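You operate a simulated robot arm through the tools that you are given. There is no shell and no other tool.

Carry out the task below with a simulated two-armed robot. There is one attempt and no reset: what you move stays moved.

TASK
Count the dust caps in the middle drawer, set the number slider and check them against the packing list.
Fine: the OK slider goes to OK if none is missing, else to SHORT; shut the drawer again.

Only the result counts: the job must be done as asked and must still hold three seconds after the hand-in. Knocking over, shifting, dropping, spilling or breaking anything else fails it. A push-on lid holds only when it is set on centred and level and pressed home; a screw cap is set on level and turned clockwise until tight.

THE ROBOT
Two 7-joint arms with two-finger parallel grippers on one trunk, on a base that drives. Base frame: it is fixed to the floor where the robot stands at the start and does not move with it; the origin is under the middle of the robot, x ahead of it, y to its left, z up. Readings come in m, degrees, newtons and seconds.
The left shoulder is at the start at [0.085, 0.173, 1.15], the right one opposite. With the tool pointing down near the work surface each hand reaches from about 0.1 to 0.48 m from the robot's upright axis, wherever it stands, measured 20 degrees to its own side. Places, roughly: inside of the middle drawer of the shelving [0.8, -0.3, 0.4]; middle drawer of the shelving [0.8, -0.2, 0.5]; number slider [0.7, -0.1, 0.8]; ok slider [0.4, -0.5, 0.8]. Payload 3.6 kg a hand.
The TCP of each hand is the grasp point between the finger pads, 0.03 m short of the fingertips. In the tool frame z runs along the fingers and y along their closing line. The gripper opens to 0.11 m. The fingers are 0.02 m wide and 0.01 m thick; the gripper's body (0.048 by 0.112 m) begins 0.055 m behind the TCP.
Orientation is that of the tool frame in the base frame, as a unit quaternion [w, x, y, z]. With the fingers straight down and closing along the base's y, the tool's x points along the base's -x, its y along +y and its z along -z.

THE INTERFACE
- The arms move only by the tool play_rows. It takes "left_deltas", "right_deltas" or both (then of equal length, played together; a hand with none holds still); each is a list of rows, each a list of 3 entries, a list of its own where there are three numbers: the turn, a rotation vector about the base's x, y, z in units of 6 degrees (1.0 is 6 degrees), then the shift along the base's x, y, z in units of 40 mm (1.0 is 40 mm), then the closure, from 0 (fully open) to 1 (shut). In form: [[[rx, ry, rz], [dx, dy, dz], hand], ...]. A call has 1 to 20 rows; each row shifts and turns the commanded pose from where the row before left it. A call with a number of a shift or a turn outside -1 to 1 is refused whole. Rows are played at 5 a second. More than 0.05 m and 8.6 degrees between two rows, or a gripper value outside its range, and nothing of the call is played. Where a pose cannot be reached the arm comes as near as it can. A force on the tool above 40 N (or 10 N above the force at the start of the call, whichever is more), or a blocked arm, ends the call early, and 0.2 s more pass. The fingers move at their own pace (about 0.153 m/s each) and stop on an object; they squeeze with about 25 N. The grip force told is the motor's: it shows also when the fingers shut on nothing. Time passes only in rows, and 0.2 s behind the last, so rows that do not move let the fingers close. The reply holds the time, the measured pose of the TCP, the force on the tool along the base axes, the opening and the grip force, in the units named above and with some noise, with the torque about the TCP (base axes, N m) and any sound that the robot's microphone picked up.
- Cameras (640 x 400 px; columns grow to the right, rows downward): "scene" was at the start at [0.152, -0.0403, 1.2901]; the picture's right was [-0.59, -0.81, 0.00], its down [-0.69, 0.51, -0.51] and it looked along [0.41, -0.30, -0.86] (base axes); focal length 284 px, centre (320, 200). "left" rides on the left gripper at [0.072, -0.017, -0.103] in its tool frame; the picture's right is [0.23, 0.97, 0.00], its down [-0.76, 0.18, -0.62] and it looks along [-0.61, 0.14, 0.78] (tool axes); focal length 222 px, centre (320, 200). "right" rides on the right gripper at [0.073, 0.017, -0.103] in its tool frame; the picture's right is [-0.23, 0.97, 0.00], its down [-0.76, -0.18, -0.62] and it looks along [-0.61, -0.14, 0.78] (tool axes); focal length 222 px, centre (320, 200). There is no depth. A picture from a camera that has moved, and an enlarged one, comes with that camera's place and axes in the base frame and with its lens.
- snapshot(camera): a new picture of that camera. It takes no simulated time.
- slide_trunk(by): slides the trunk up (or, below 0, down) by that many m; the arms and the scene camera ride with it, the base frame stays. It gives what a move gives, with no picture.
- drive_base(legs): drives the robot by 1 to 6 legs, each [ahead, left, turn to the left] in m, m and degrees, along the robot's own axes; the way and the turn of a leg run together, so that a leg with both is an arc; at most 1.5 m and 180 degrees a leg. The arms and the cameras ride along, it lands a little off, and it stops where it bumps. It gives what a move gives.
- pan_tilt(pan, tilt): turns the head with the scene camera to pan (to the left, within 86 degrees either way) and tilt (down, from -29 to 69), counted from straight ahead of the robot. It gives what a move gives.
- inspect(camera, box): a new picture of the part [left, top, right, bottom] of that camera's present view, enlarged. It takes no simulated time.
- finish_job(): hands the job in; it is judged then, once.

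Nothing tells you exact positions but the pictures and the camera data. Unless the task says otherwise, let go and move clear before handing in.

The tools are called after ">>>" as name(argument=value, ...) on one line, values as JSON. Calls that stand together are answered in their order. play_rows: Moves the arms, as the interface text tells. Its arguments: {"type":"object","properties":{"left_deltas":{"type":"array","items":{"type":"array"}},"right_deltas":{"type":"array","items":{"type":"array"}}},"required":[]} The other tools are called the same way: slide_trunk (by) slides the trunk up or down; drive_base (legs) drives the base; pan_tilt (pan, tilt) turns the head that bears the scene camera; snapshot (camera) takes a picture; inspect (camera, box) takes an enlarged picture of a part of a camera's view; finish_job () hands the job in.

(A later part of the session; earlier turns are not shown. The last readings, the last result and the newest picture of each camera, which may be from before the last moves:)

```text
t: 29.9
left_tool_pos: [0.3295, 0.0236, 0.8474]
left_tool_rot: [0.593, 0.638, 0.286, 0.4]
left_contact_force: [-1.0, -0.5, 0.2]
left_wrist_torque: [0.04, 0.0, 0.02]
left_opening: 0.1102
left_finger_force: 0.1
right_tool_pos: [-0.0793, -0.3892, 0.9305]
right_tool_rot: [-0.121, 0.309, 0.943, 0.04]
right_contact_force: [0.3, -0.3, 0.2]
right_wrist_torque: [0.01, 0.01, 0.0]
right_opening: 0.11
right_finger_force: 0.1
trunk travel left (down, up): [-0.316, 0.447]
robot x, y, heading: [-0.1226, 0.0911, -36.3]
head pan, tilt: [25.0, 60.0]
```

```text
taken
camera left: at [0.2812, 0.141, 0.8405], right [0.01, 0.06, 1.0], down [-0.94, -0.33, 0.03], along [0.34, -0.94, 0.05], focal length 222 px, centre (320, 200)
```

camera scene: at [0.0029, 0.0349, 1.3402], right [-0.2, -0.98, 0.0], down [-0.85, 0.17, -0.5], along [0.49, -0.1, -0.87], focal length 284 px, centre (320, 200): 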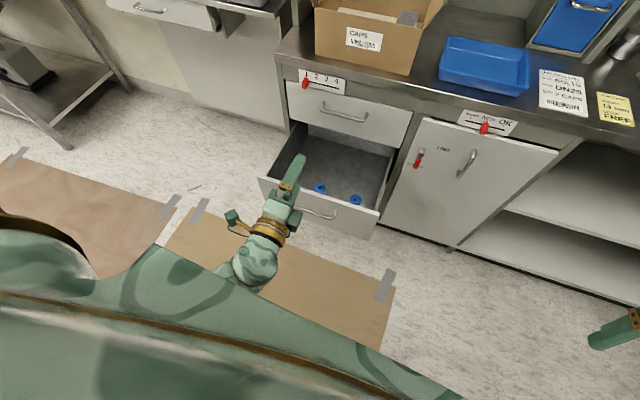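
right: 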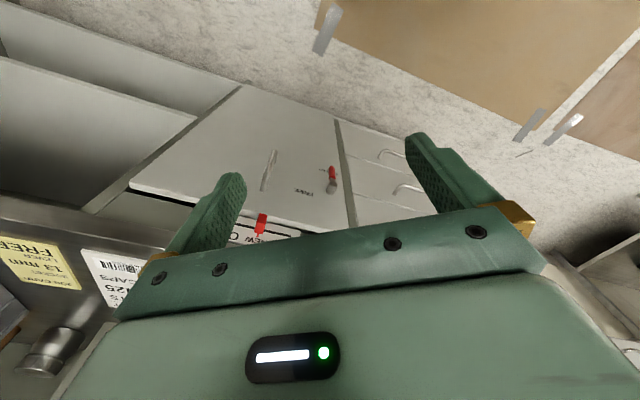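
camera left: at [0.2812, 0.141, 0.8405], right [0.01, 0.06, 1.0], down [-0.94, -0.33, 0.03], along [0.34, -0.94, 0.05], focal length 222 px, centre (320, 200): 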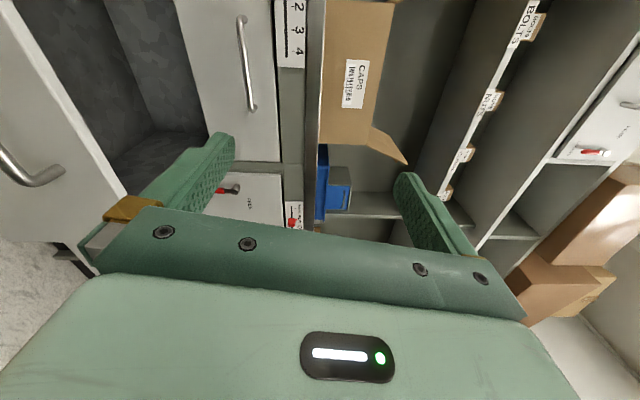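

>>> play_rows(left_deltas=[[[0.537, 0.843, 0], [0.175, -0.112, 0.1], 0], [[0.537, 0.843, 0], [0.175, -0.112, 0.1], 0], [[0.537, 0.843, 0], [0.175, -0.112, 0.1], 0], [[0.537, 0.843, 0], [0.175, -0.112, 0.1], 0], [[0.537, 0.843, 0], [0.175, -0.112, 0.1], 0], [[0.537, 0.843, 0], [0.175, -0.112, 0.1], 0], [[0.537, 0.843, 0], [0.175, -0.112, 0.1], 0], [[0.537, 0.843, 0], [0.175, -0.112, 0.1], 0], [[0.537, 0.843, 0], [0.175, -0.112, 0.1], 0], [[0.537, 0.843, 0], [0.175, -0.112, 0.1], 0]])

>>> snapshot(camera="left")

```text
t: 32.1
left_tool_pos: [0.3976, -0.0199, 0.8873]
left_tool_rot: [0.222, 0.881, 0.389, 0.155]
left_contact_force: [-0.5, 0.4, 0.5]
left_wrist_torque: [0.03, -0.02, -0.01]
left_opening: 0.11
left_finger_force: 0.0
right_tool_pos: [-0.0804, -0.3894, 0.9308]
right_tool_rot: [-0.121, 0.309, 0.943, 0.04]
right_contact_force: [-0.6, 0.0, 0.5]
right_wrist_torque: [-0.03, -0.01, 0.01]
right_opening: 0.1102
right_finger_force: 0.1
trunk travel left (down, up): [-0.316, 0.447]
robot x, y, heading: [-0.1272, 0.0909, -36.1]
head pan, tilt: [25.0, 60.0]
```

```text
taken
camera left: at [0.3903, 0.0711, 0.9733], right [0.75, -0.41, 0.52], down [-0.66, -0.51, 0.55], along [0.04, -0.75, -0.66], focal length 222 px, centre (320, 200)
```

left: 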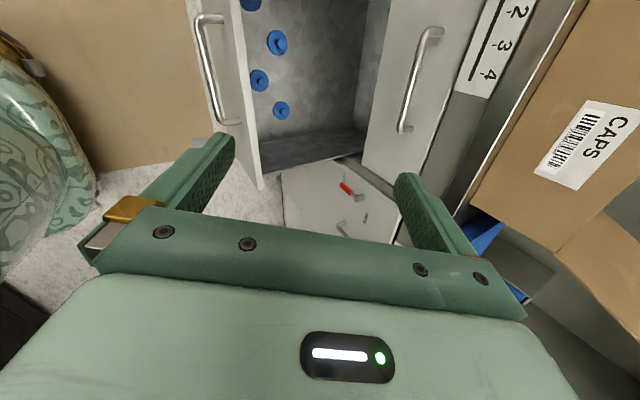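

Four blue pieces show now behind the front panel. I'll move the hand further left to see the whole drawer.

>>> play_rows(left_deltas=[[[0, 0, 0], [0.45, 0.55, 0.1], 0], [[0, 0, 0], [0.45, 0.55, 0.1], 0], [[0, 0, 0], [0.45, 0.55, 0.1], 0], [[0, 0, 0], [0.45, 0.55, 0.1], 0]])

>>> snapshot(camera="left")

>>> snapshot(camera="scene")

```text
t: 33.1
left_tool_pos: [0.4696, 0.0664, 0.9045]
left_tool_rot: [0.223, 0.88, 0.389, 0.155]
left_contact_force: [0.3, 0.6, -0.1]
left_wrist_torque: [0.0, 0.0, 0.01]
left_opening: 0.1097
left_finger_force: 0.0
right_tool_pos: [-0.0796, -0.3879, 0.9312]
right_tool_rot: [-0.121, 0.309, 0.942, 0.04]
right_contact_force: [-1.1, 0.8, 0.2]
right_wrist_torque: [0.0, 0.0, 0.02]
right_opening: 0.1098
right_finger_force: 0.0
trunk travel left (down, up): [-0.316, 0.447]
robot x, y, heading: [-0.1245, 0.0918, -36.4]
head pan, tilt: [25.0, 60.0]
```

```text
taken
camera left: at [0.4607, 0.1598, 0.991], right [0.75, -0.41, 0.52], down [-0.66, -0.51, 0.55], along [0.04, -0.75, -0.65], focal length 222 px, centre (320, 200)
```

left: 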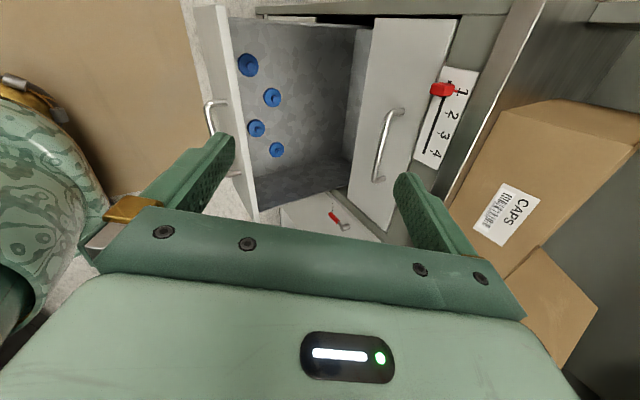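

```text
taken
camera scene: at [0.003, 0.0357, 1.3404], right [-0.2, -0.98, 0.0], down [-0.85, 0.17, -0.5], along [0.49, -0.1, -0.87], focal length 284 px, centre (320, 200)
```

scene: 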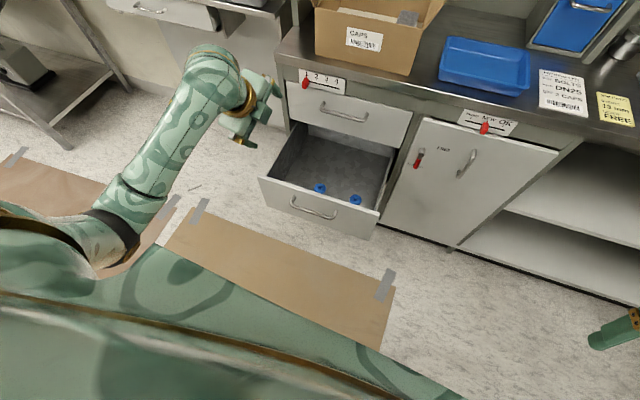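

>>> inspect(camera="left", box=[200, 0, 390, 220])

>>> inspect(camera="left", box=[220, 40, 310, 170])

```text
1.82 times, centred on (295, 110) of left
camera zoom: at [0.4607, 0.1598, 0.991], right [0.75, -0.41, 0.52], down [-0.66, -0.51, 0.55], along [0.04, -0.75, -0.65], focal length 404 px, centre (366, 364)
```

zoom: 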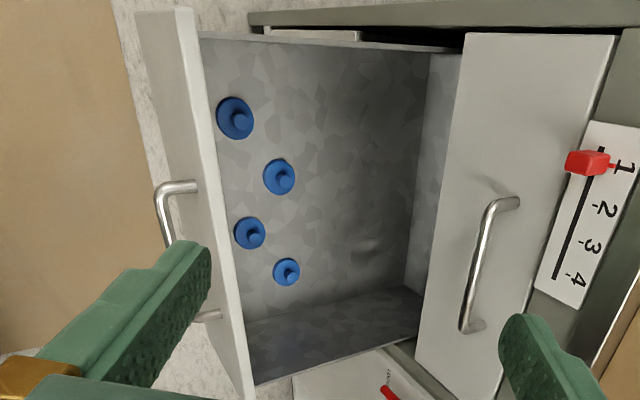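

```text
3.08 times, centred on (265, 105) of left
camera zoom: at [0.4607, 0.1598, 0.991], right [0.75, -0.41, 0.52], down [-0.66, -0.51, 0.55], along [0.04, -0.75, -0.65], focal length 684 px, centre (489, 492)
```

zoom: 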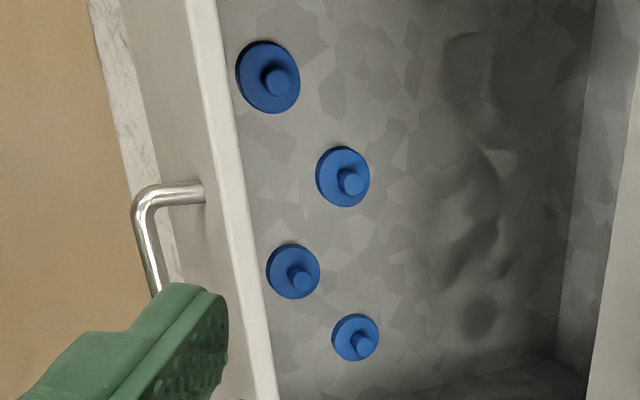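

I count four dust caps (list asks for 2, so none is missing → OK). Now I'll bring the left hand back to horizontal with closed fingers, to push the drawer shut.

>>> play_rows(left_deltas=[[[0, 0, 0], [-0.45, -0.55, -0.1], 0.5], [[0, 0, 0], [-0.45, -0.55, -0.1], 1], [[0, 0, 0], [-0.45, -0.55, -0.1], 1], [[0, 0, 0], [-0.45, -0.55, -0.1], 1], [[-0.537, -0.843, 0], [-0.175, 0.112, -0.1], 1], [[-0.537, -0.843, 0], [-0.175, 0.112, -0.1], 1], [[-0.537, -0.843, 0], [-0.175, 0.112, -0.1], 1], [[-0.537, -0.843, 0], [-0.175, 0.112, -0.1], 1], [[-0.537, -0.843, 0], [-0.175, 0.112, -0.1], 1], [[-0.537, -0.843, 0], [-0.175, 0.112, -0.1], 1], [[-0.537, -0.843, 0], [-0.175, 0.112, -0.1], 1], [[-0.537, -0.843, 0], [-0.175, 0.112, -0.1], 1], [[-0.537, -0.843, 0], [-0.175, 0.112, -0.1], 1], [[-0.537, -0.843, 0], [-0.175, 0.112, -0.1], 1]])

>>> slide_trunk(by=-0.25)

>>> snapshot(camera="scene")

>>> snapshot(camera="left")

```text
t: 36.1
left_tool_pos: [0.3299, 0.0231, 0.8481]
left_tool_rot: [0.592, 0.638, 0.285, 0.4]
left_contact_force: [0.2, 0.4, -0.7]
left_wrist_torque: [-0.01, -0.03, 0.02]
left_opening: 0.0001
left_finger_force: 25.1
right_tool_pos: [-0.0816, -0.3888, 0.9308]
right_tool_rot: [-0.121, 0.309, 0.942, 0.039]
right_contact_force: [0.3, -0.6, 0.1]
right_wrist_torque: [0.04, -0.03, 0.02]
right_opening: 0.1099
right_finger_force: 0.0
trunk travel left (down, up): [-0.316, 0.447]
robot x, y, heading: [-0.1276, 0.089, -36.3]
head pan, tilt: [25.0, 60.0]
```

```text
t: 38.7
left_tool_pos: [0.329, 0.0258, 0.5981]
left_tool_rot: [0.593, 0.637, 0.284, 0.401]
left_contact_force: [-0.2, 1.0, -0.1]
left_wrist_torque: [0.02, 0.01, 0.0]
left_opening: 0.0002
left_finger_force: 24.7
right_tool_pos: [-0.0801, -0.3884, 0.6807]
right_tool_rot: [-0.121, 0.309, 0.943, 0.04]
right_contact_force: [0.3, 0.3, -0.4]
right_wrist_torque: [-0.02, 0.02, 0.02]
right_opening: 0.1102
right_finger_force: 0.0
trunk travel left (down, up): [-0.066, 0.697]
robot x, y, heading: [-0.1276, 0.0881, -36.2]
head pan, tilt: [25.0, 60.0]
```

```text
taken
camera scene: at [0.111, -0.0444, 1.0783], right [-0.2, -0.98, 0.0], down [-0.85, 0.17, -0.5], along [0.49, -0.1, -0.87], focal length 284 px, centre (320, 200)
```

scene: 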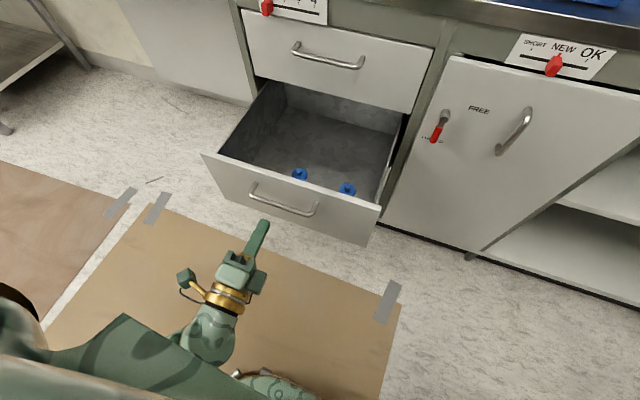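

```text
taken
camera left: at [0.2811, 0.1412, 0.5911], right [0.01, 0.06, 1.0], down [-0.94, -0.33, 0.03], along [0.34, -0.94, 0.05], focal length 222 px, centre (320, 200)
```

left: 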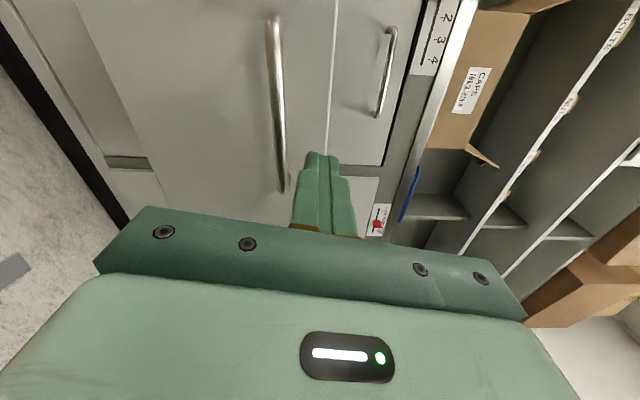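

I'll lower to z≈0.525 (below the bar) and push the panel in along the normal.

>>> play_rows(left_deltas=[[[0, 0, 0], [0, 0, -0.91], 1], [[0, 0, 0], [0, 0, -0.91], 1], [[0, 0, 0], [0.634, -0.4, 0], 1], [[0, 0, 0], [0.634, -0.4, 0], 1], [[0, 0, 0], [0.5, -0.316, 0], 1], [[0, 0, 0], [0.5, -0.316, 0], 1], [[0, 0, 0], [0.634, -0.4, 0], 1], [[0, 0, 0], [0.634, -0.4, 0], 1], [[0, 0, 0], [0.634, -0.4, 0], 1]])

>>> snapshot(camera="scene")

>>> snapshot(camera="left")

```text
t: 40.7
left_tool_pos: [0.4989, -0.082, 0.5218]
left_tool_rot: [0.593, 0.638, 0.286, 0.4]
left_contact_force: [-0.2, -0.1, 0.2]
left_wrist_torque: [-0.03, 0.01, 0.03]
left_opening: 0.0002
left_finger_force: 25.1
right_tool_pos: [-0.0795, -0.3893, 0.6816]
right_tool_rot: [-0.121, 0.309, 0.943, 0.04]
right_contact_force: [0.0, 0.3, 0.8]
right_wrist_torque: [-0.01, -0.01, -0.02]
right_opening: 0.1101
right_finger_force: 0.0
trunk travel left (down, up): [-0.066, 0.697]
robot x, y, heading: [-0.127, 0.0921, -36.1]
head pan, tilt: [25.0, 60.0]
```

```text
taken
camera scene: at [0.1115, -0.0449, 1.078], right [-0.2, -0.98, 0.0], down [-0.85, 0.17, -0.5], along [0.49, -0.1, -0.87], focal length 284 px, centre (320, 200)
```

scene: 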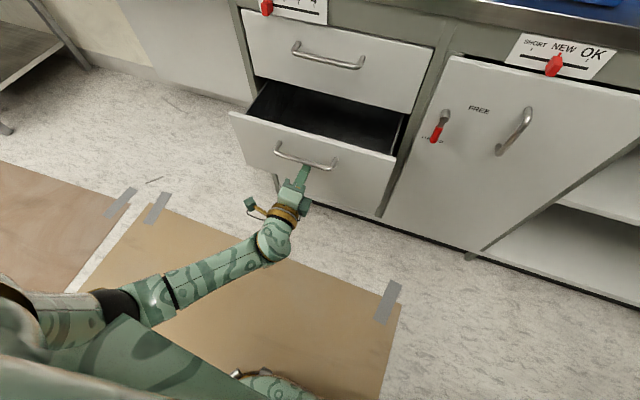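

```text
taken
camera left: at [0.4507, 0.0344, 0.5155], right [0.01, 0.06, 1.0], down [-0.94, -0.33, 0.03], along [0.34, -0.94, 0.05], focal length 222 px, centre (320, 200)
```

left: 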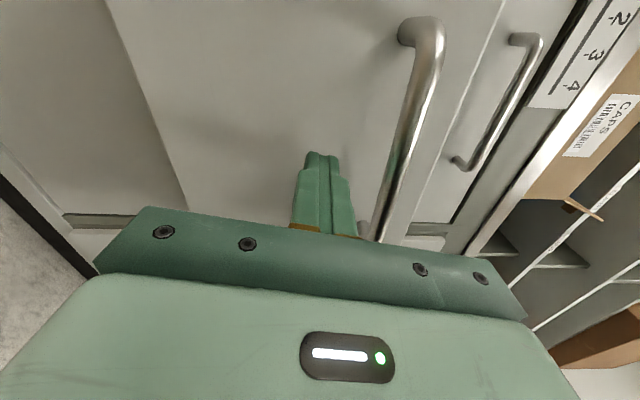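

The drawer glides in with little force. Continuing until it meets its stop.

>>> play_rows(left_deltas=[[[0, 0, 0], [0.634, -0.4, 0], 1], [[0, 0, 0], [0.634, -0.4, 0], 1], [[0, 0, 0], [0.634, -0.4, 0], 1], [[0, 0, 0], [0.634, -0.4, 0], 1], [[0, 0, 0], [0.254, -0.16, 0], 1], [[0, 0, 0], [0.254, -0.16, 0], 1], [[0, 0, 0], [0.254, -0.16, 0], 1], [[0, 0, 0], [0.21, -0.13, 0], 1]])

>>> snapshot(camera="scene")

>>> snapshot(camera="left")

```text
t: 42.3
left_tool_pos: [0.6223, -0.1617, 0.523]
left_tool_rot: [0.592, 0.638, 0.284, 0.401]
left_contact_force: [-10.5, 5.6, 6.7]
left_wrist_torque: [-0.06, -0.09, -0.07]
left_opening: 0.0
left_finger_force: 25.0
right_tool_pos: [-0.0792, -0.389, 0.6812]
right_tool_rot: [-0.12, 0.308, 0.943, 0.041]
right_contact_force: [-0.8, 0.5, -0.4]
right_wrist_torque: [0.04, 0.0, -0.03]
right_opening: 0.1101
right_finger_force: 0.1
trunk travel left (down, up): [-0.066, 0.697]
robot x, y, heading: [-0.1255, 0.0933, -36.2]
head pan, tilt: [25.0, 60.0]
stopped in row 8 (left hand): the force on the tool passed its limit at 44 N (the readings are from after the stop); the commanded pose is now the measured one
```

```text
taken
camera scene: at [0.11, -0.0435, 1.0786], right [-0.19, -0.98, 0.0], down [-0.85, 0.17, -0.5], along [0.49, -0.1, -0.87], focal length 284 px, centre (320, 200)
```

scene: 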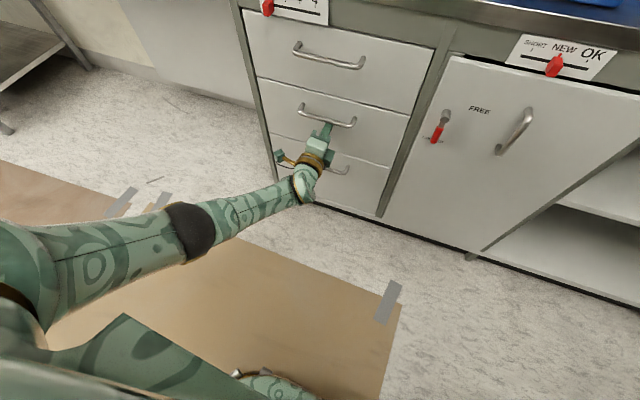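

```text
taken
camera left: at [0.5749, -0.0457, 0.5168], right [0.01, 0.06, 1.0], down [-0.94, -0.33, 0.02], along [0.33, -0.94, 0.05], focal length 222 px, centre (320, 200)
```

left: 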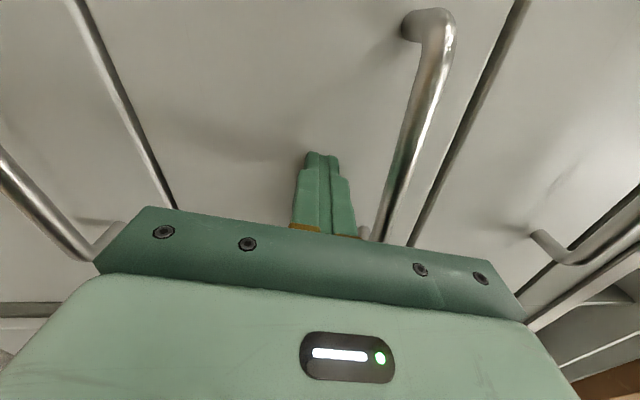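

The drawer is shut at its stop. I'll back the hand off, raise the trunk and roll the gripper so it closes sideways for the number slider.

>>> play_rows(left_deltas=[[[0, 0, 0], [-0.528, 0.334, 0], 1], [[0, 0, 0], [-0.528, 0.334, 0], 1], [[0, 0, 0], [-0.528, 0.334, 0], 1], [[0, 0, 0], [-0.528, 0.334, 0], 1], [[0, 0, 0], [-0.528, 0.334, 0], 1]])

>>> slide_trunk(by=0.2)

>>> play_rows(left_deltas=[[[-0.828, 0.523, 0], [0, 0, 0.1], 1], [[-0.828, 0.523, 0], [0, 0, 0.1], 1], [[-0.828, 0.523, 0], [0, 0, 0.1], 1], [[-0.828, 0.523, 0], [0, 0, 0.1], 1], [[-0.828, 0.523, 0], [0, 0, 0.1], 1], [[-0.828, 0.523, 0], [0, 0, 0.1], 1], [[-0.828, 0.523, 0], [0, 0, 0.1], 1], [[-0.828, 0.523, 0], [0, 0, 0.1], 1], [[-0.828, 0.523, 0], [0, 0, 0], 1], [[-0.828, 0.523, 0], [0, 0, 0], 0.7], [[-0.828, 0.523, 0], [0, 0, 0], 0.5], [[-0.828, 0.523, 0], [0, 0, 0], 0.5], [[-0.828, 0.523, 0], [0, 0, 0], 0.5], [[-0.828, 0.523, 0], [0, 0, 0], 0.5], [[-0.828, 0.523, 0], [0, 0, 0], 0.5], [[-0.828, 0.523, 0], [0, 0, 0], 0.5], [[-0.828, 0.523, 0], [0, 0, 0], 0.5]])

>>> snapshot(camera="scene")

>>> snapshot(camera="left")

```text
t: 43.5
left_tool_pos: [0.5172, -0.0935, 0.5211]
left_tool_rot: [0.592, 0.638, 0.285, 0.401]
left_contact_force: [-0.1, 0.2, -0.1]
left_wrist_torque: [-0.01, 0.0, 0.04]
left_opening: 0.0
left_finger_force: 24.9
right_tool_pos: [-0.0793, -0.3892, 0.6822]
right_tool_rot: [-0.121, 0.309, 0.942, 0.039]
right_contact_force: [-0.3, -0.4, 0.0]
right_wrist_torque: [0.02, 0.01, -0.03]
right_opening: 0.11
right_finger_force: 0.0
trunk travel left (down, up): [-0.066, 0.697]
robot x, y, heading: [-0.1224, 0.0887, -36.3]
head pan, tilt: [25.0, 60.0]
```

```text
t: 45.7
left_tool_pos: [0.5184, -0.0954, 0.7212]
left_tool_rot: [0.592, 0.638, 0.285, 0.401]
left_contact_force: [0.2, 0.4, 0.6]
left_wrist_torque: [0.0, -0.02, -0.01]
left_opening: 0.0
left_finger_force: 25.2
right_tool_pos: [-0.0785, -0.3895, 0.8809]
right_tool_rot: [-0.121, 0.309, 0.943, 0.04]
right_contact_force: [0.1, 0.3, 0.1]
right_wrist_torque: [0.01, 0.01, 0.01]
right_opening: 0.11
right_finger_force: 0.1
trunk travel left (down, up): [-0.266, 0.497]
robot x, y, heading: [-0.1243, 0.0898, -36.3]
head pan, tilt: [25.0, 60.0]
```

```text
t: 49.3
left_tool_pos: [0.5181, -0.0965, 0.7531]
left_tool_rot: [0.678, 0.191, 0.685, -0.188]
left_contact_force: [-0.3, -0.6, 0.3]
left_wrist_torque: [-0.01, 0.0, 0.01]
left_opening: 0.0548
left_finger_force: 0.1
right_tool_pos: [-0.08, -0.389, 0.8815]
right_tool_rot: [-0.121, 0.308, 0.943, 0.039]
right_contact_force: [0.1, -0.7, -0.2]
right_wrist_torque: [0.0, -0.03, 0.01]
right_opening: 0.1103
right_finger_force: 0.1
trunk travel left (down, up): [-0.266, 0.497]
robot x, y, heading: [-0.1256, 0.0901, -36.4]
head pan, tilt: [25.0, 60.0]
```

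```text
taken
camera scene: at [0.02, 0.0226, 1.2892], right [-0.19, -0.98, 0.0], down [-0.85, 0.17, -0.5], along [0.49, -0.1, -0.87], focal length 284 px, centre (320, 200)
```

scene: 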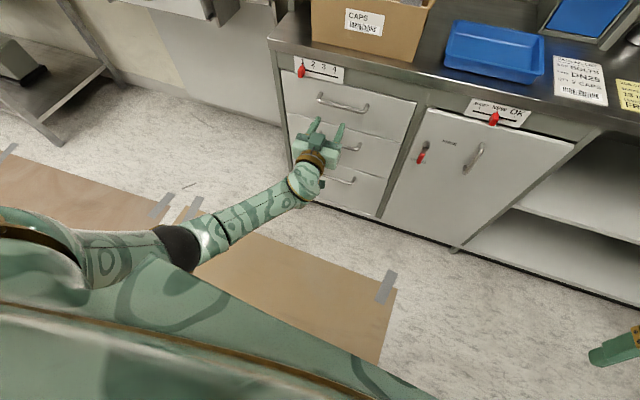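

```text
taken
camera left: at [0.4215, -0.0571, 0.6828], right [0.5, 0.84, -0.23], down [-0.43, 0.47, 0.77], along [0.75, -0.29, 0.6], focal length 222 px, centre (320, 200)
```

left: 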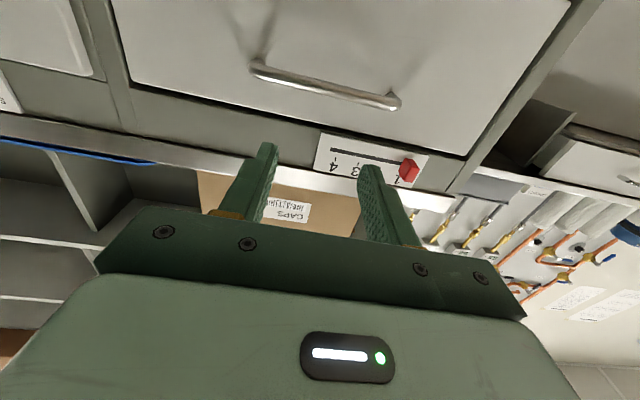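

The number slider knob is ahead-left. I'll bring the half-open gripper in front of it.

>>> play_rows(left_deltas=[[[0, 0, -0.2], [0.567, 0.429, 0.165], 0.5], [[0, 0, 0], [0.567, 0.429, 0.165], 0.5], [[0, 0, 0], [0.567, 0.429, 0.165], 0.5], [[0, 0, 0], [0.567, 0.429, 0.165], 0.5], [[0, 0, 0], [0.567, 0.429, 0.165], 0.5]])

>>> pan_tilt(pan=25, tilt=45)

>>> inspect(camera="scene", box=[220, 100, 420, 240])

>>> snapshot(camera="left")

```text
t: 50.5
left_tool_pos: [0.6322, -0.0071, 0.7866]
left_tool_rot: [0.675, 0.199, 0.683, -0.195]
left_contact_force: [0.8, -0.7, 0.0]
left_wrist_torque: [0.02, -0.01, -0.03]
left_opening: 0.0551
left_finger_force: 0.1
right_tool_pos: [-0.0799, -0.3879, 0.8803]
right_tool_rot: [-0.121, 0.31, 0.942, 0.04]
right_contact_force: [0.3, 0.0, 0.2]
right_wrist_torque: [0.03, 0.01, 0.01]
right_opening: 0.1099
right_finger_force: 0.1
trunk travel left (down, up): [-0.266, 0.497]
robot x, y, heading: [-0.1254, 0.0912, -36.4]
head pan, tilt: [25.0, 60.0]
```

```text
t: 51.3
left_tool_pos: [0.6305, -0.0076, 0.7869]
left_tool_rot: [0.676, 0.198, 0.683, -0.194]
left_contact_force: [-0.1, 0.6, -0.1]
left_wrist_torque: [0.01, 0.03, 0.01]
left_opening: 0.0549
left_finger_force: 0.0
right_tool_pos: [-0.08, -0.3883, 0.8803]
right_tool_rot: [-0.121, 0.309, 0.943, 0.039]
right_contact_force: [-0.2, -0.4, 0.4]
right_wrist_torque: [-0.01, -0.02, 0.0]
right_opening: 0.1102
right_finger_force: 0.1
trunk travel left (down, up): [-0.266, 0.497]
robot x, y, heading: [-0.1255, 0.0939, -36.3]
head pan, tilt: [25.0, 45.0]
```

```text
2.86 times, centred on (320, 170) of scene
camera zoom: at [0.0345, 0.0198, 1.3086], right [-0.19, -0.98, 0.0], down [-0.69, 0.14, -0.71], along [0.69, -0.14, -0.71], focal length 813 px, centre (320, 286)
```

zoom: 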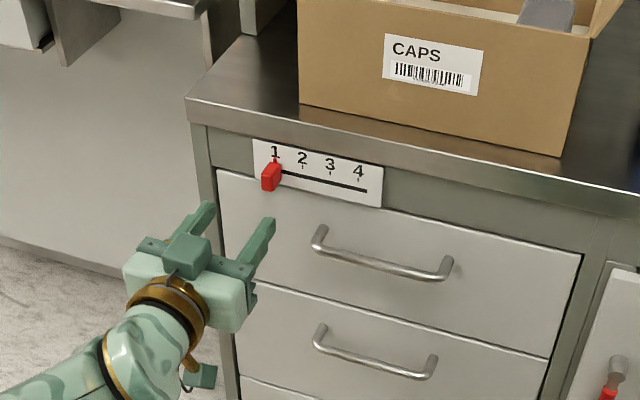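

```text
taken
camera left: at [0.5346, 0.0328, 0.7154], right [0.52, 0.83, -0.22], down [-0.43, 0.48, 0.77], along [0.74, -0.3, 0.6], focal length 222 px, centre (320, 200)
```

left: 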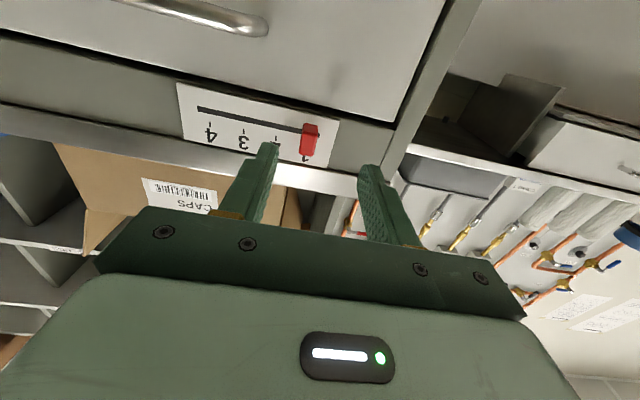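

>>> play_rows(left_deltas=[[[0, 0, 0], [0.492, -0.36, 0.025], 0.5], [[0, 0, 0], [0.492, -0.36, 0.025], 0.5], [[0, 0, 0], [0.4, -0.3, 0.025], 0.5]])

>>> inspect(camera="scene", box=[260, 120, 380, 204])

>>> snapshot(camera="left")

```text
t: 52.1
left_tool_pos: [0.6787, -0.0425, 0.7895]
left_tool_rot: [0.675, 0.199, 0.683, -0.195]
left_contact_force: [-0.2, 0.2, -0.3]
left_wrist_torque: [0.01, 0.0, -0.01]
left_opening: 0.0551
left_finger_force: 0.1
left hand out of reach, approached as far as the arm can: row 3
right_tool_pos: [-0.0799, -0.3897, 0.8812]
right_tool_rot: [-0.121, 0.308, 0.943, 0.039]
right_contact_force: [0.3, -0.4, 0.5]
right_wrist_torque: [-0.01, 0.02, 0.01]
right_opening: 0.1099
right_finger_force: 0.0
trunk travel left (down, up): [-0.266, 0.497]
robot x, y, heading: [-0.1276, 0.0939, -36.5]
head pan, tilt: [25.0, 45.0]
```

```text
4.76 times, centred on (320, 162) of scene
camera zoom: at [0.0345, 0.0202, 1.3087], right [-0.19, -0.98, 0.0], down [-0.69, 0.14, -0.71], along [0.69, -0.14, -0.71], focal length 1354 px, centre (320, 381)
```

zoom: 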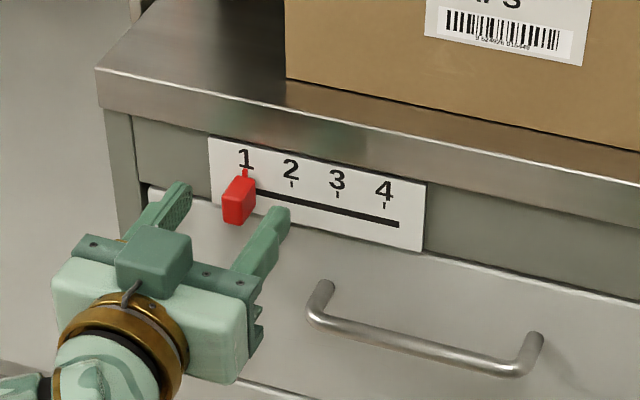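

```text
taken
camera left: at [0.5829, -0.0019, 0.7185], right [0.52, 0.83, -0.22], down [-0.43, 0.48, 0.77], along [0.74, -0.3, 0.6], focal length 222 px, centre (320, 200)
```

left: 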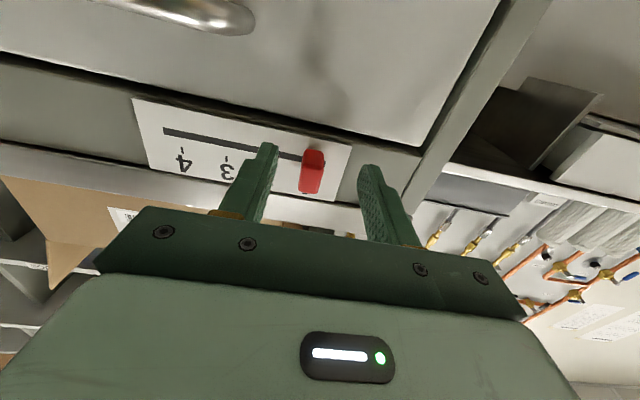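

Knob lies between the fingers but the arm is at full stretch. I'll back the hand off and drive the base ~0.13 m closer, aligning with the cabinet.

>>> play_rows(left_deltas=[[[0, 0, 0], [-0.793, 0.5, 0], 0.5], [[0, 0, 0], [-0.793, 0.5, 0], 0.5], [[0, 0, 0], [-0.793, 0.5, 0], 0.5], [[0, 0, 0], [-0.793, 0.5, 0], 0.5], [[0, 0, 0], [-0.793, 0.5, 0], 0.5]])

>>> drive_base(legs=[[0.13, 0, 4]])

>>> pan_tilt(pan=15, tilt=45)

>>> snapshot(camera="scene")

>>> snapshot(camera="left")

```text
t: 53.3
left_tool_pos: [0.5223, 0.0555, 0.7895]
left_tool_rot: [0.676, 0.198, 0.683, -0.194]
left_contact_force: [-0.1, 0.8, 0.1]
left_wrist_torque: [0.01, -0.02, 0.0]
left_opening: 0.0549
left_finger_force: 0.0
right_tool_pos: [-0.0801, -0.3889, 0.881]
right_tool_rot: [-0.121, 0.309, 0.943, 0.04]
right_contact_force: [-0.1, -0.6, 0.6]
right_wrist_torque: [0.02, 0.03, 0.04]
right_opening: 0.1101
right_finger_force: 0.0
trunk travel left (down, up): [-0.266, 0.497]
robot x, y, heading: [-0.1245, 0.0918, -36.2]
head pan, tilt: [25.0, 45.0]
```

```text
t: 54.5
left_tool_pos: [0.6312, 0.0276, 0.7885]
left_tool_rot: [0.681, 0.175, 0.69, -0.171]
left_contact_force: [0.8, -1.1, -0.1]
left_wrist_torque: [-0.02, 0.0, -0.02]
left_opening: 0.0548
left_finger_force: 0.1
right_tool_pos: [0.0637, -0.4573, 0.8816]
right_tool_rot: [-0.123, 0.275, 0.953, 0.036]
right_contact_force: [0.7, 0.1, 0.2]
right_wrist_torque: [0.01, -0.04, -0.01]
right_opening: 0.1098
right_finger_force: 0.1
trunk travel left (down, up): [-0.266, 0.497]
robot x, y, heading: [-0.0177, 0.0185, -32.3]
head pan, tilt: [25.0, 45.0]
```

```text
t: 55.3
left_tool_pos: [0.6313, 0.0283, 0.7898]
left_tool_rot: [0.683, 0.173, 0.689, -0.17]
left_contact_force: [0.8, 0.4, 0.4]
left_wrist_torque: [0.01, -0.01, 0.02]
left_opening: 0.055
left_finger_force: 0.2
right_tool_pos: [0.062, -0.4577, 0.8806]
right_tool_rot: [-0.122, 0.275, 0.953, 0.035]
right_contact_force: [0.9, 0.7, 0.5]
right_wrist_torque: [-0.01, -0.03, 0.04]
right_opening: 0.1098
right_finger_force: 0.0
trunk travel left (down, up): [-0.266, 0.497]
robot x, y, heading: [-0.0151, 0.0175, -32.0]
head pan, tilt: [15.0, 45.0]
```

```text
taken
camera scene: at [0.1441, -0.0559, 1.3087], right [-0.29, -0.96, 0.0], down [-0.68, 0.21, -0.71], along [0.68, -0.21, -0.71], focal length 284 px, centre (320, 200)
```

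scene: 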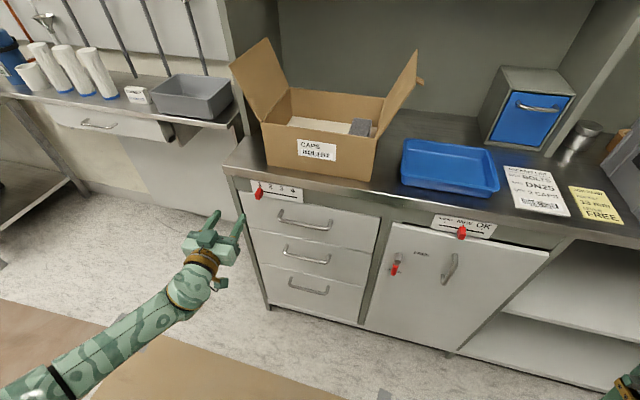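

```text
taken
camera left: at [0.532, 0.0616, 0.7171], right [0.46, 0.86, -0.22], down [-0.46, 0.45, 0.77], along [0.76, -0.25, 0.6], focal length 222 px, centre (320, 200)
```

left: 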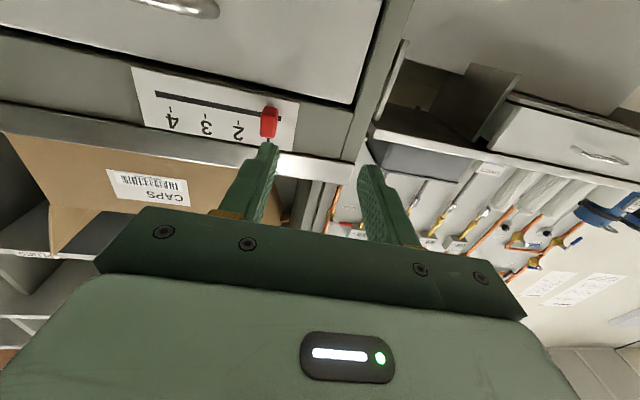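

>>> play_rows(left_deltas=[[[0, 0, -0.35], [-0.24, -0.38, 0], 0.5], [[0, 0, -0.35], [-0.24, -0.38, 0], 0.5], [[0, 0, 0], [0.606, -0.383, 0], 0.5], [[0, 0, 0], [0.606, -0.383, 0], 0.5], [[0, 0, 0], [0.606, -0.383, 0], 0.5]])

>>> inspect(camera="scene", box=[200, 160, 340, 258])

>>> snapshot(camera="left")

```text
t: 56.5
left_tool_pos: [0.6854, -0.0471, 0.7882]
left_tool_rot: [0.675, 0.199, 0.683, -0.196]
left_contact_force: [0.3, 0.3, 0.3]
left_wrist_torque: [-0.01, -0.02, 0.02]
left_opening: 0.0551
left_finger_force: 0.1
right_tool_pos: [0.0617, -0.4577, 0.8812]
right_tool_rot: [-0.123, 0.273, 0.953, 0.035]
right_contact_force: [0.7, -0.4, 0.4]
right_wrist_torque: [0.02, 0.01, -0.02]
right_opening: 0.11
right_finger_force: 0.1
trunk travel left (down, up): [-0.266, 0.497]
robot x, y, heading: [-0.0172, 0.0183, -32.0]
head pan, tilt: [15.0, 45.0]
```

```text
4.08 times, centred on (270, 209) of scene
camera zoom: at [0.1445, -0.0563, 1.3086], right [-0.29, -0.96, 0.0], down [-0.68, 0.21, -0.71], along [0.68, -0.21, -0.71], focal length 1161 px, centre (524, 163)
```

zoom: 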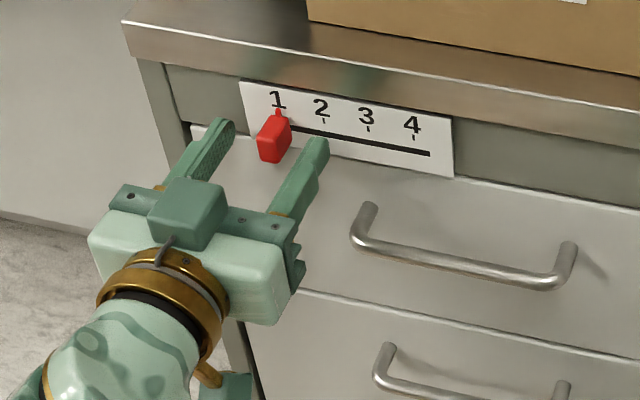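

```text
taken
camera left: at [0.5893, -0.0051, 0.7175], right [0.52, 0.82, -0.23], down [-0.42, 0.48, 0.77], along [0.74, -0.3, 0.6], focal length 222 px, centre (320, 200)
```

left: 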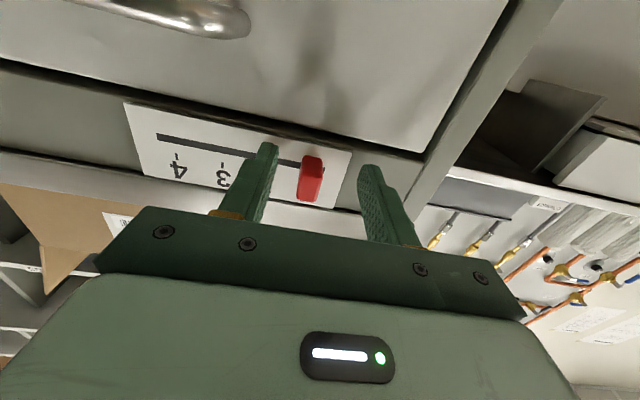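

>>> play_rows(left_deltas=[[[0, 0, 0], [0.17, -0.107, 0], 0.5], [[0, 0, 0], [0, 0, 0], 0.7], [[0, 0, 0], [0, 0, 0], 0.8], [[0, 0, 0], [0, 0, 0], 1], [[0, 0, 0], [0, 0, 0], 1]])

>>> inspect(camera="scene", box=[200, 160, 340, 258])

>>> snapshot(camera="left")

```text
t: 57.2
left_tool_pos: [0.6857, -0.0491, 0.7905]
left_tool_rot: [0.674, 0.201, 0.683, -0.196]
left_contact_force: [-16.2, 8.4, 8.8]
left_wrist_torque: [-0.34, -0.67, -1.08]
left_opening: 0.0472
left_finger_force: 24.8
right_tool_pos: [0.0618, -0.4556, 0.8825]
right_tool_rot: [-0.12, 0.274, 0.954, 0.035]
right_contact_force: [-1.0, 0.4, -0.7]
right_wrist_torque: [-0.01, -0.03, 0.02]
right_opening: 0.1099
right_finger_force: 0.1
trunk travel left (down, up): [-0.266, 0.497]
robot x, y, heading: [-0.0151, 0.0184, -31.9]
head pan, tilt: [15.0, 45.0]
stopped in row 3 (left hand): the force on the tool passed its limit at 41 N (the readings are from after the stop); the commanded pose is now the measured one
```

```text
4.08 times, centred on (270, 209) of scene
camera zoom: at [0.14, -0.0539, 1.3094], right [-0.29, -0.96, 0.0], down [-0.67, 0.21, -0.71], along [0.68, -0.21, -0.71], focal length 1161 px, centre (524, 163)
```

zoom: 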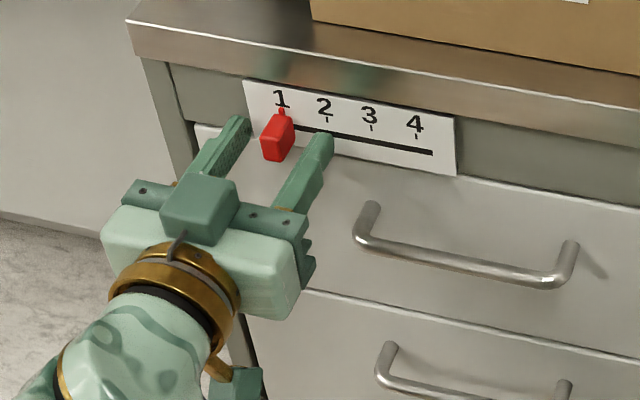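

```text
taken
camera left: at [0.5899, -0.0093, 0.7179], right [0.52, 0.82, -0.22], down [-0.42, 0.48, 0.77], along [0.74, -0.31, 0.6], focal length 222 px, centre (320, 200)
```

left: 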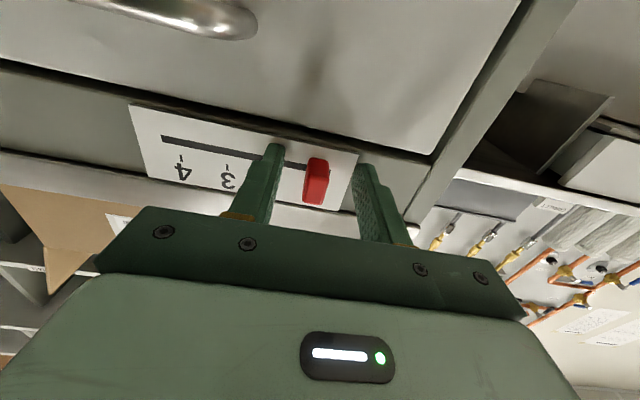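

The fingertips touched the panel. I'll back off ~5 mm and close on the knob.

>>> play_rows(left_deltas=[[[0, 0, 0], [-0.127, 0.08, 0], 0.55], [[0, 0, 0], [0, 0, 0], 0.7], [[0, 0, 0], [0, 0, 0], 0.8], [[0, 0, 0], [0, 0, 0], 1], [[0, 0, 0], [0, 0, 0], 1]])

>>> inspect(camera="scene", box=[200, 160, 340, 258])

>>> snapshot(camera="left")

```text
t: 58.4
left_tool_pos: [0.6831, -0.0497, 0.7875]
left_tool_rot: [0.672, 0.201, 0.685, -0.196]
left_contact_force: [-1.8, -8.3, -2.5]
left_wrist_torque: [-0.03, -0.05, 0.39]
left_opening: 0.0131
left_finger_force: 45.0
right_tool_pos: [0.0619, -0.4578, 0.881]
right_tool_rot: [-0.122, 0.275, 0.953, 0.036]
right_contact_force: [0.2, 0.0, -0.8]
right_wrist_torque: [-0.01, 0.02, 0.0]
right_opening: 0.11
right_finger_force: 0.0
trunk travel left (down, up): [-0.266, 0.497]
robot x, y, heading: [-0.0156, 0.0164, -32.0]
head pan, tilt: [15.0, 45.0]
```

```text
4.08 times, centred on (270, 209) of scene
camera zoom: at [0.1434, -0.0569, 1.3086], right [-0.29, -0.96, 0.0], down [-0.68, 0.21, -0.71], along [0.68, -0.21, -0.71], focal length 1161 px, centre (524, 163)
```

zoom: 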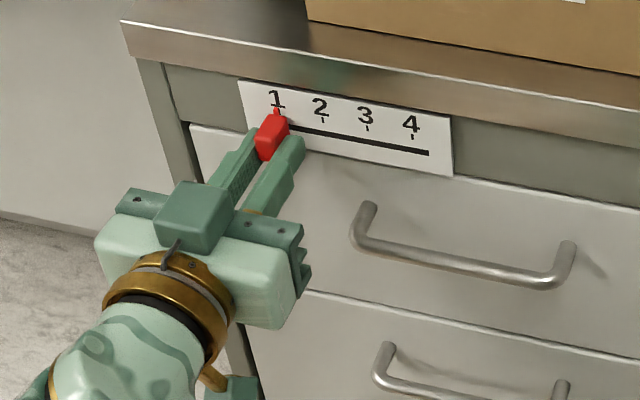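

```text
taken
camera left: at [0.586, -0.008, 0.7157], right [0.52, 0.82, -0.23], down [-0.42, 0.48, 0.77], along [0.74, -0.31, 0.59], focal length 222 px, centre (320, 200)
```

left: 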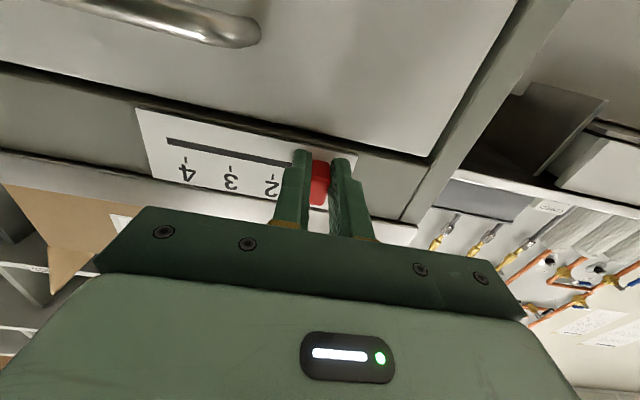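

Knob gripped. Sliding it to the right toward 4.

>>> play_rows(left_deltas=[[[0, 0, 0], [-0.134, -0.211, 0], 1], [[0, 0, 0], [-0.267, -0.423, 0], 1], [[0, 0, 0], [-0.267, -0.423, 0], 1], [[0, 0, 0], [-0.267, -0.423, 0], 1]])

>>> inspect(camera="scene", box=[200, 160, 340, 258])

>>> inspect(camera="left", box=[100, 80, 420, 280])

```text
t: 59.4
left_tool_pos: [0.6445, -0.1082, 0.7866]
left_tool_rot: [0.673, 0.202, 0.684, -0.197]
left_contact_force: [12.9, -7.0, -0.2]
left_wrist_torque: [0.04, -0.02, 0.54]
left_opening: 0.013
left_finger_force: 44.8
right_tool_pos: [0.0626, -0.4569, 0.8815]
right_tool_rot: [-0.123, 0.275, 0.953, 0.035]
right_contact_force: [-0.9, -0.1, 0.2]
right_wrist_torque: [0.01, 0.0, 0.0]
right_opening: 0.1096
right_finger_force: 0.0
trunk travel left (down, up): [-0.266, 0.497]
robot x, y, heading: [-0.0177, 0.0186, -31.8]
head pan, tilt: [15.0, 45.0]
```

```text
4.08 times, centred on (270, 209) of scene
camera zoom: at [0.1449, -0.0568, 1.3085], right [-0.29, -0.96, 0.0], down [-0.68, 0.21, -0.71], along [0.67, -0.21, -0.71], focal length 1161 px, centre (524, 163)
```

zoom: 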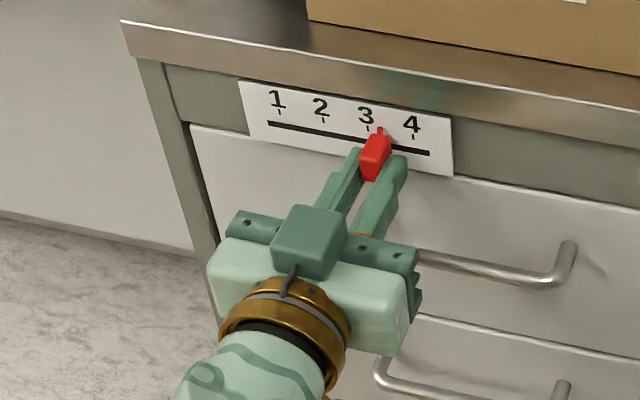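

```text
2.00 times, centred on (260, 180) of left
camera zoom: at [0.549, -0.0672, 0.7155], right [0.52, 0.82, -0.23], down [-0.42, 0.48, 0.77], along [0.74, -0.31, 0.59], focal length 444 px, centre (440, 240)
```

zoom: 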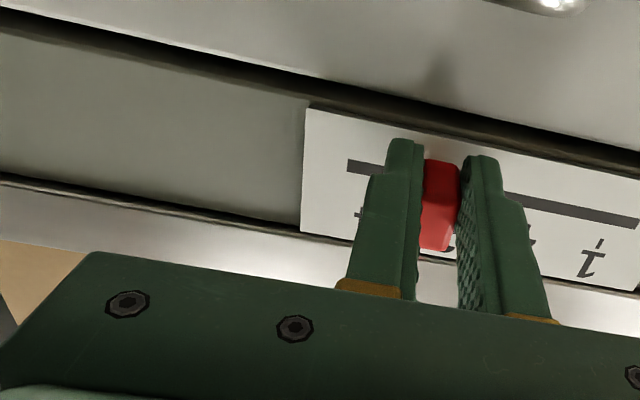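

>>> play_rows(left_deltas=[[[0, 0, 0], [-0.1125, -0.225, 0], 1], [[0, 0, 0], [-0.1125, -0.225, 0], 1], [[0, 0, 0], [0, 0, 0], 1]])

>>> inspect(camera="scene", box=[240, 170, 310, 219])

>>> inspect(camera="left", box=[200, 100, 440, 250])

```text
t: 60.2
left_tool_pos: [0.634, -0.125, 0.7876]
left_tool_rot: [0.674, 0.202, 0.683, -0.198]
left_contact_force: [-8.9, 5.0, 3.1]
left_wrist_torque: [-0.02, 0.06, 0.45]
left_opening: 0.0133
left_finger_force: 45.0
right_tool_pos: [0.0602, -0.4572, 0.8808]
right_tool_rot: [-0.121, 0.275, 0.953, 0.036]
right_contact_force: [-0.5, 0.3, -0.7]
right_wrist_torque: [-0.04, 0.02, -0.01]
right_opening: 0.1101
right_finger_force: 0.0
trunk travel left (down, up): [-0.266, 0.497]
robot x, y, heading: [-0.0202, 0.018, -32.1]
head pan, tilt: [15.0, 45.0]
```

```text
8.16 times, centred on (275, 194) of scene
camera zoom: at [0.1419, -0.055, 1.3089], right [-0.29, -0.96, 0.0], down [-0.68, 0.21, -0.71], along [0.68, -0.21, -0.71], focal length 2322 px, centre (687, 245)
```

zoom: 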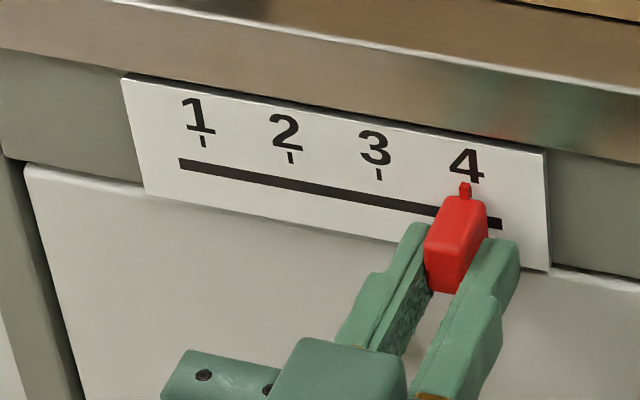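

```text
2.67 times, centred on (320, 175) of left
camera zoom: at [0.5382, -0.0845, 0.7155], right [0.52, 0.82, -0.23], down [-0.42, 0.48, 0.77], along [0.74, -0.31, 0.59], focal length 592 px, centre (320, 267)
```

zoom: 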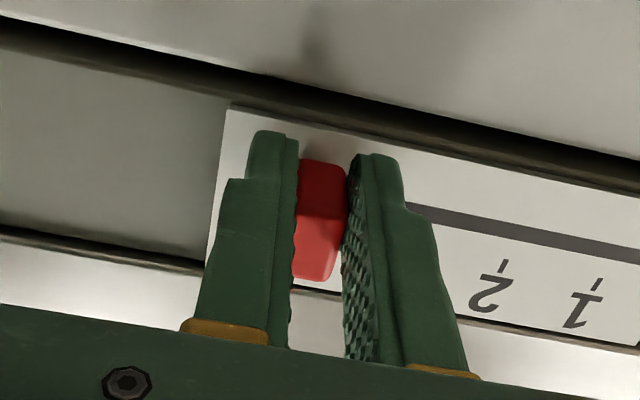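

The pointer sits on 4. Releasing and backing straight off.

>>> play_rows(left_deltas=[[[0, 0, 0], [0, 0, 0], 0.8], [[0, 0, 0], [0, 0, 0], 0.6], [[0, 0, 0], [0, 0, 0], 0.6], [[0, 0, 0], [-0.317, 0.2, 0], 0.6], [[0, 0, 0], [-0.634, 0.4, 0], 0.6], [[0, 0, 0], [-0.793, 0.5, 0], 0.6], [[0, 0, 0], [-0.793, 0.5, 0], 0.6], [[0, 0, 0], [-0.793, 0.5, 0], 0.6], [[0, 0, 0], [-0.793, 0.5, 0], 0.6]])

>>> inspect(camera="scene", box=[230, 160, 330, 230])

>>> snapshot(camera="left")

>>> snapshot(camera="scene")

```text
t: 62.2
left_tool_pos: [0.4699, -0.0212, 0.7875]
left_tool_rot: [0.673, 0.202, 0.683, -0.197]
left_contact_force: [0.1, 0.6, 0.4]
left_wrist_torque: [0.0, 0.0, 0.0]
left_opening: 0.0439
left_finger_force: 0.1
right_tool_pos: [0.0616, -0.4569, 0.881]
right_tool_rot: [-0.122, 0.274, 0.953, 0.035]
right_contact_force: [0.5, -0.4, -0.4]
right_wrist_torque: [-0.02, 0.01, 0.03]
right_opening: 0.1099
right_finger_force: 0.1
trunk travel left (down, up): [-0.266, 0.497]
robot x, y, heading: [-0.0195, 0.0168, -32.0]
head pan, tilt: [15.0, 45.0]
```

```text
5.71 times, centred on (280, 195) of scene
camera zoom: at [0.1429, -0.0554, 1.3088], right [-0.29, -0.96, 0.0], down [-0.68, 0.21, -0.71], along [0.68, -0.21, -0.71], focal length 1625 px, centre (549, 229)
```

zoom: 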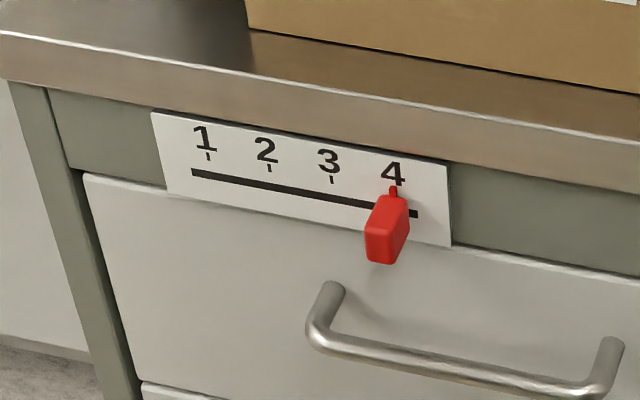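

```text
taken
camera left: at [0.3751, 0.0201, 0.7172], right [0.52, 0.82, -0.23], down [-0.42, 0.48, 0.77], along [0.74, -0.31, 0.6], focal length 222 px, centre (320, 200)
```

left: 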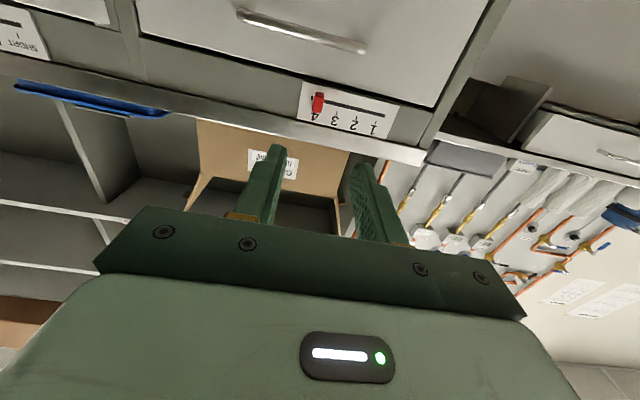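

```text
taken
camera scene: at [0.1429, -0.0554, 1.3088], right [-0.29, -0.96, 0.0], down [-0.68, 0.21, -0.71], along [0.68, -0.21, -0.71], focal length 284 px, centre (320, 200)
```

scene: 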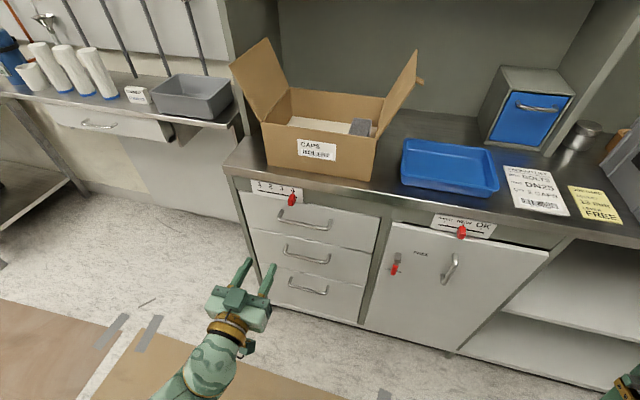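

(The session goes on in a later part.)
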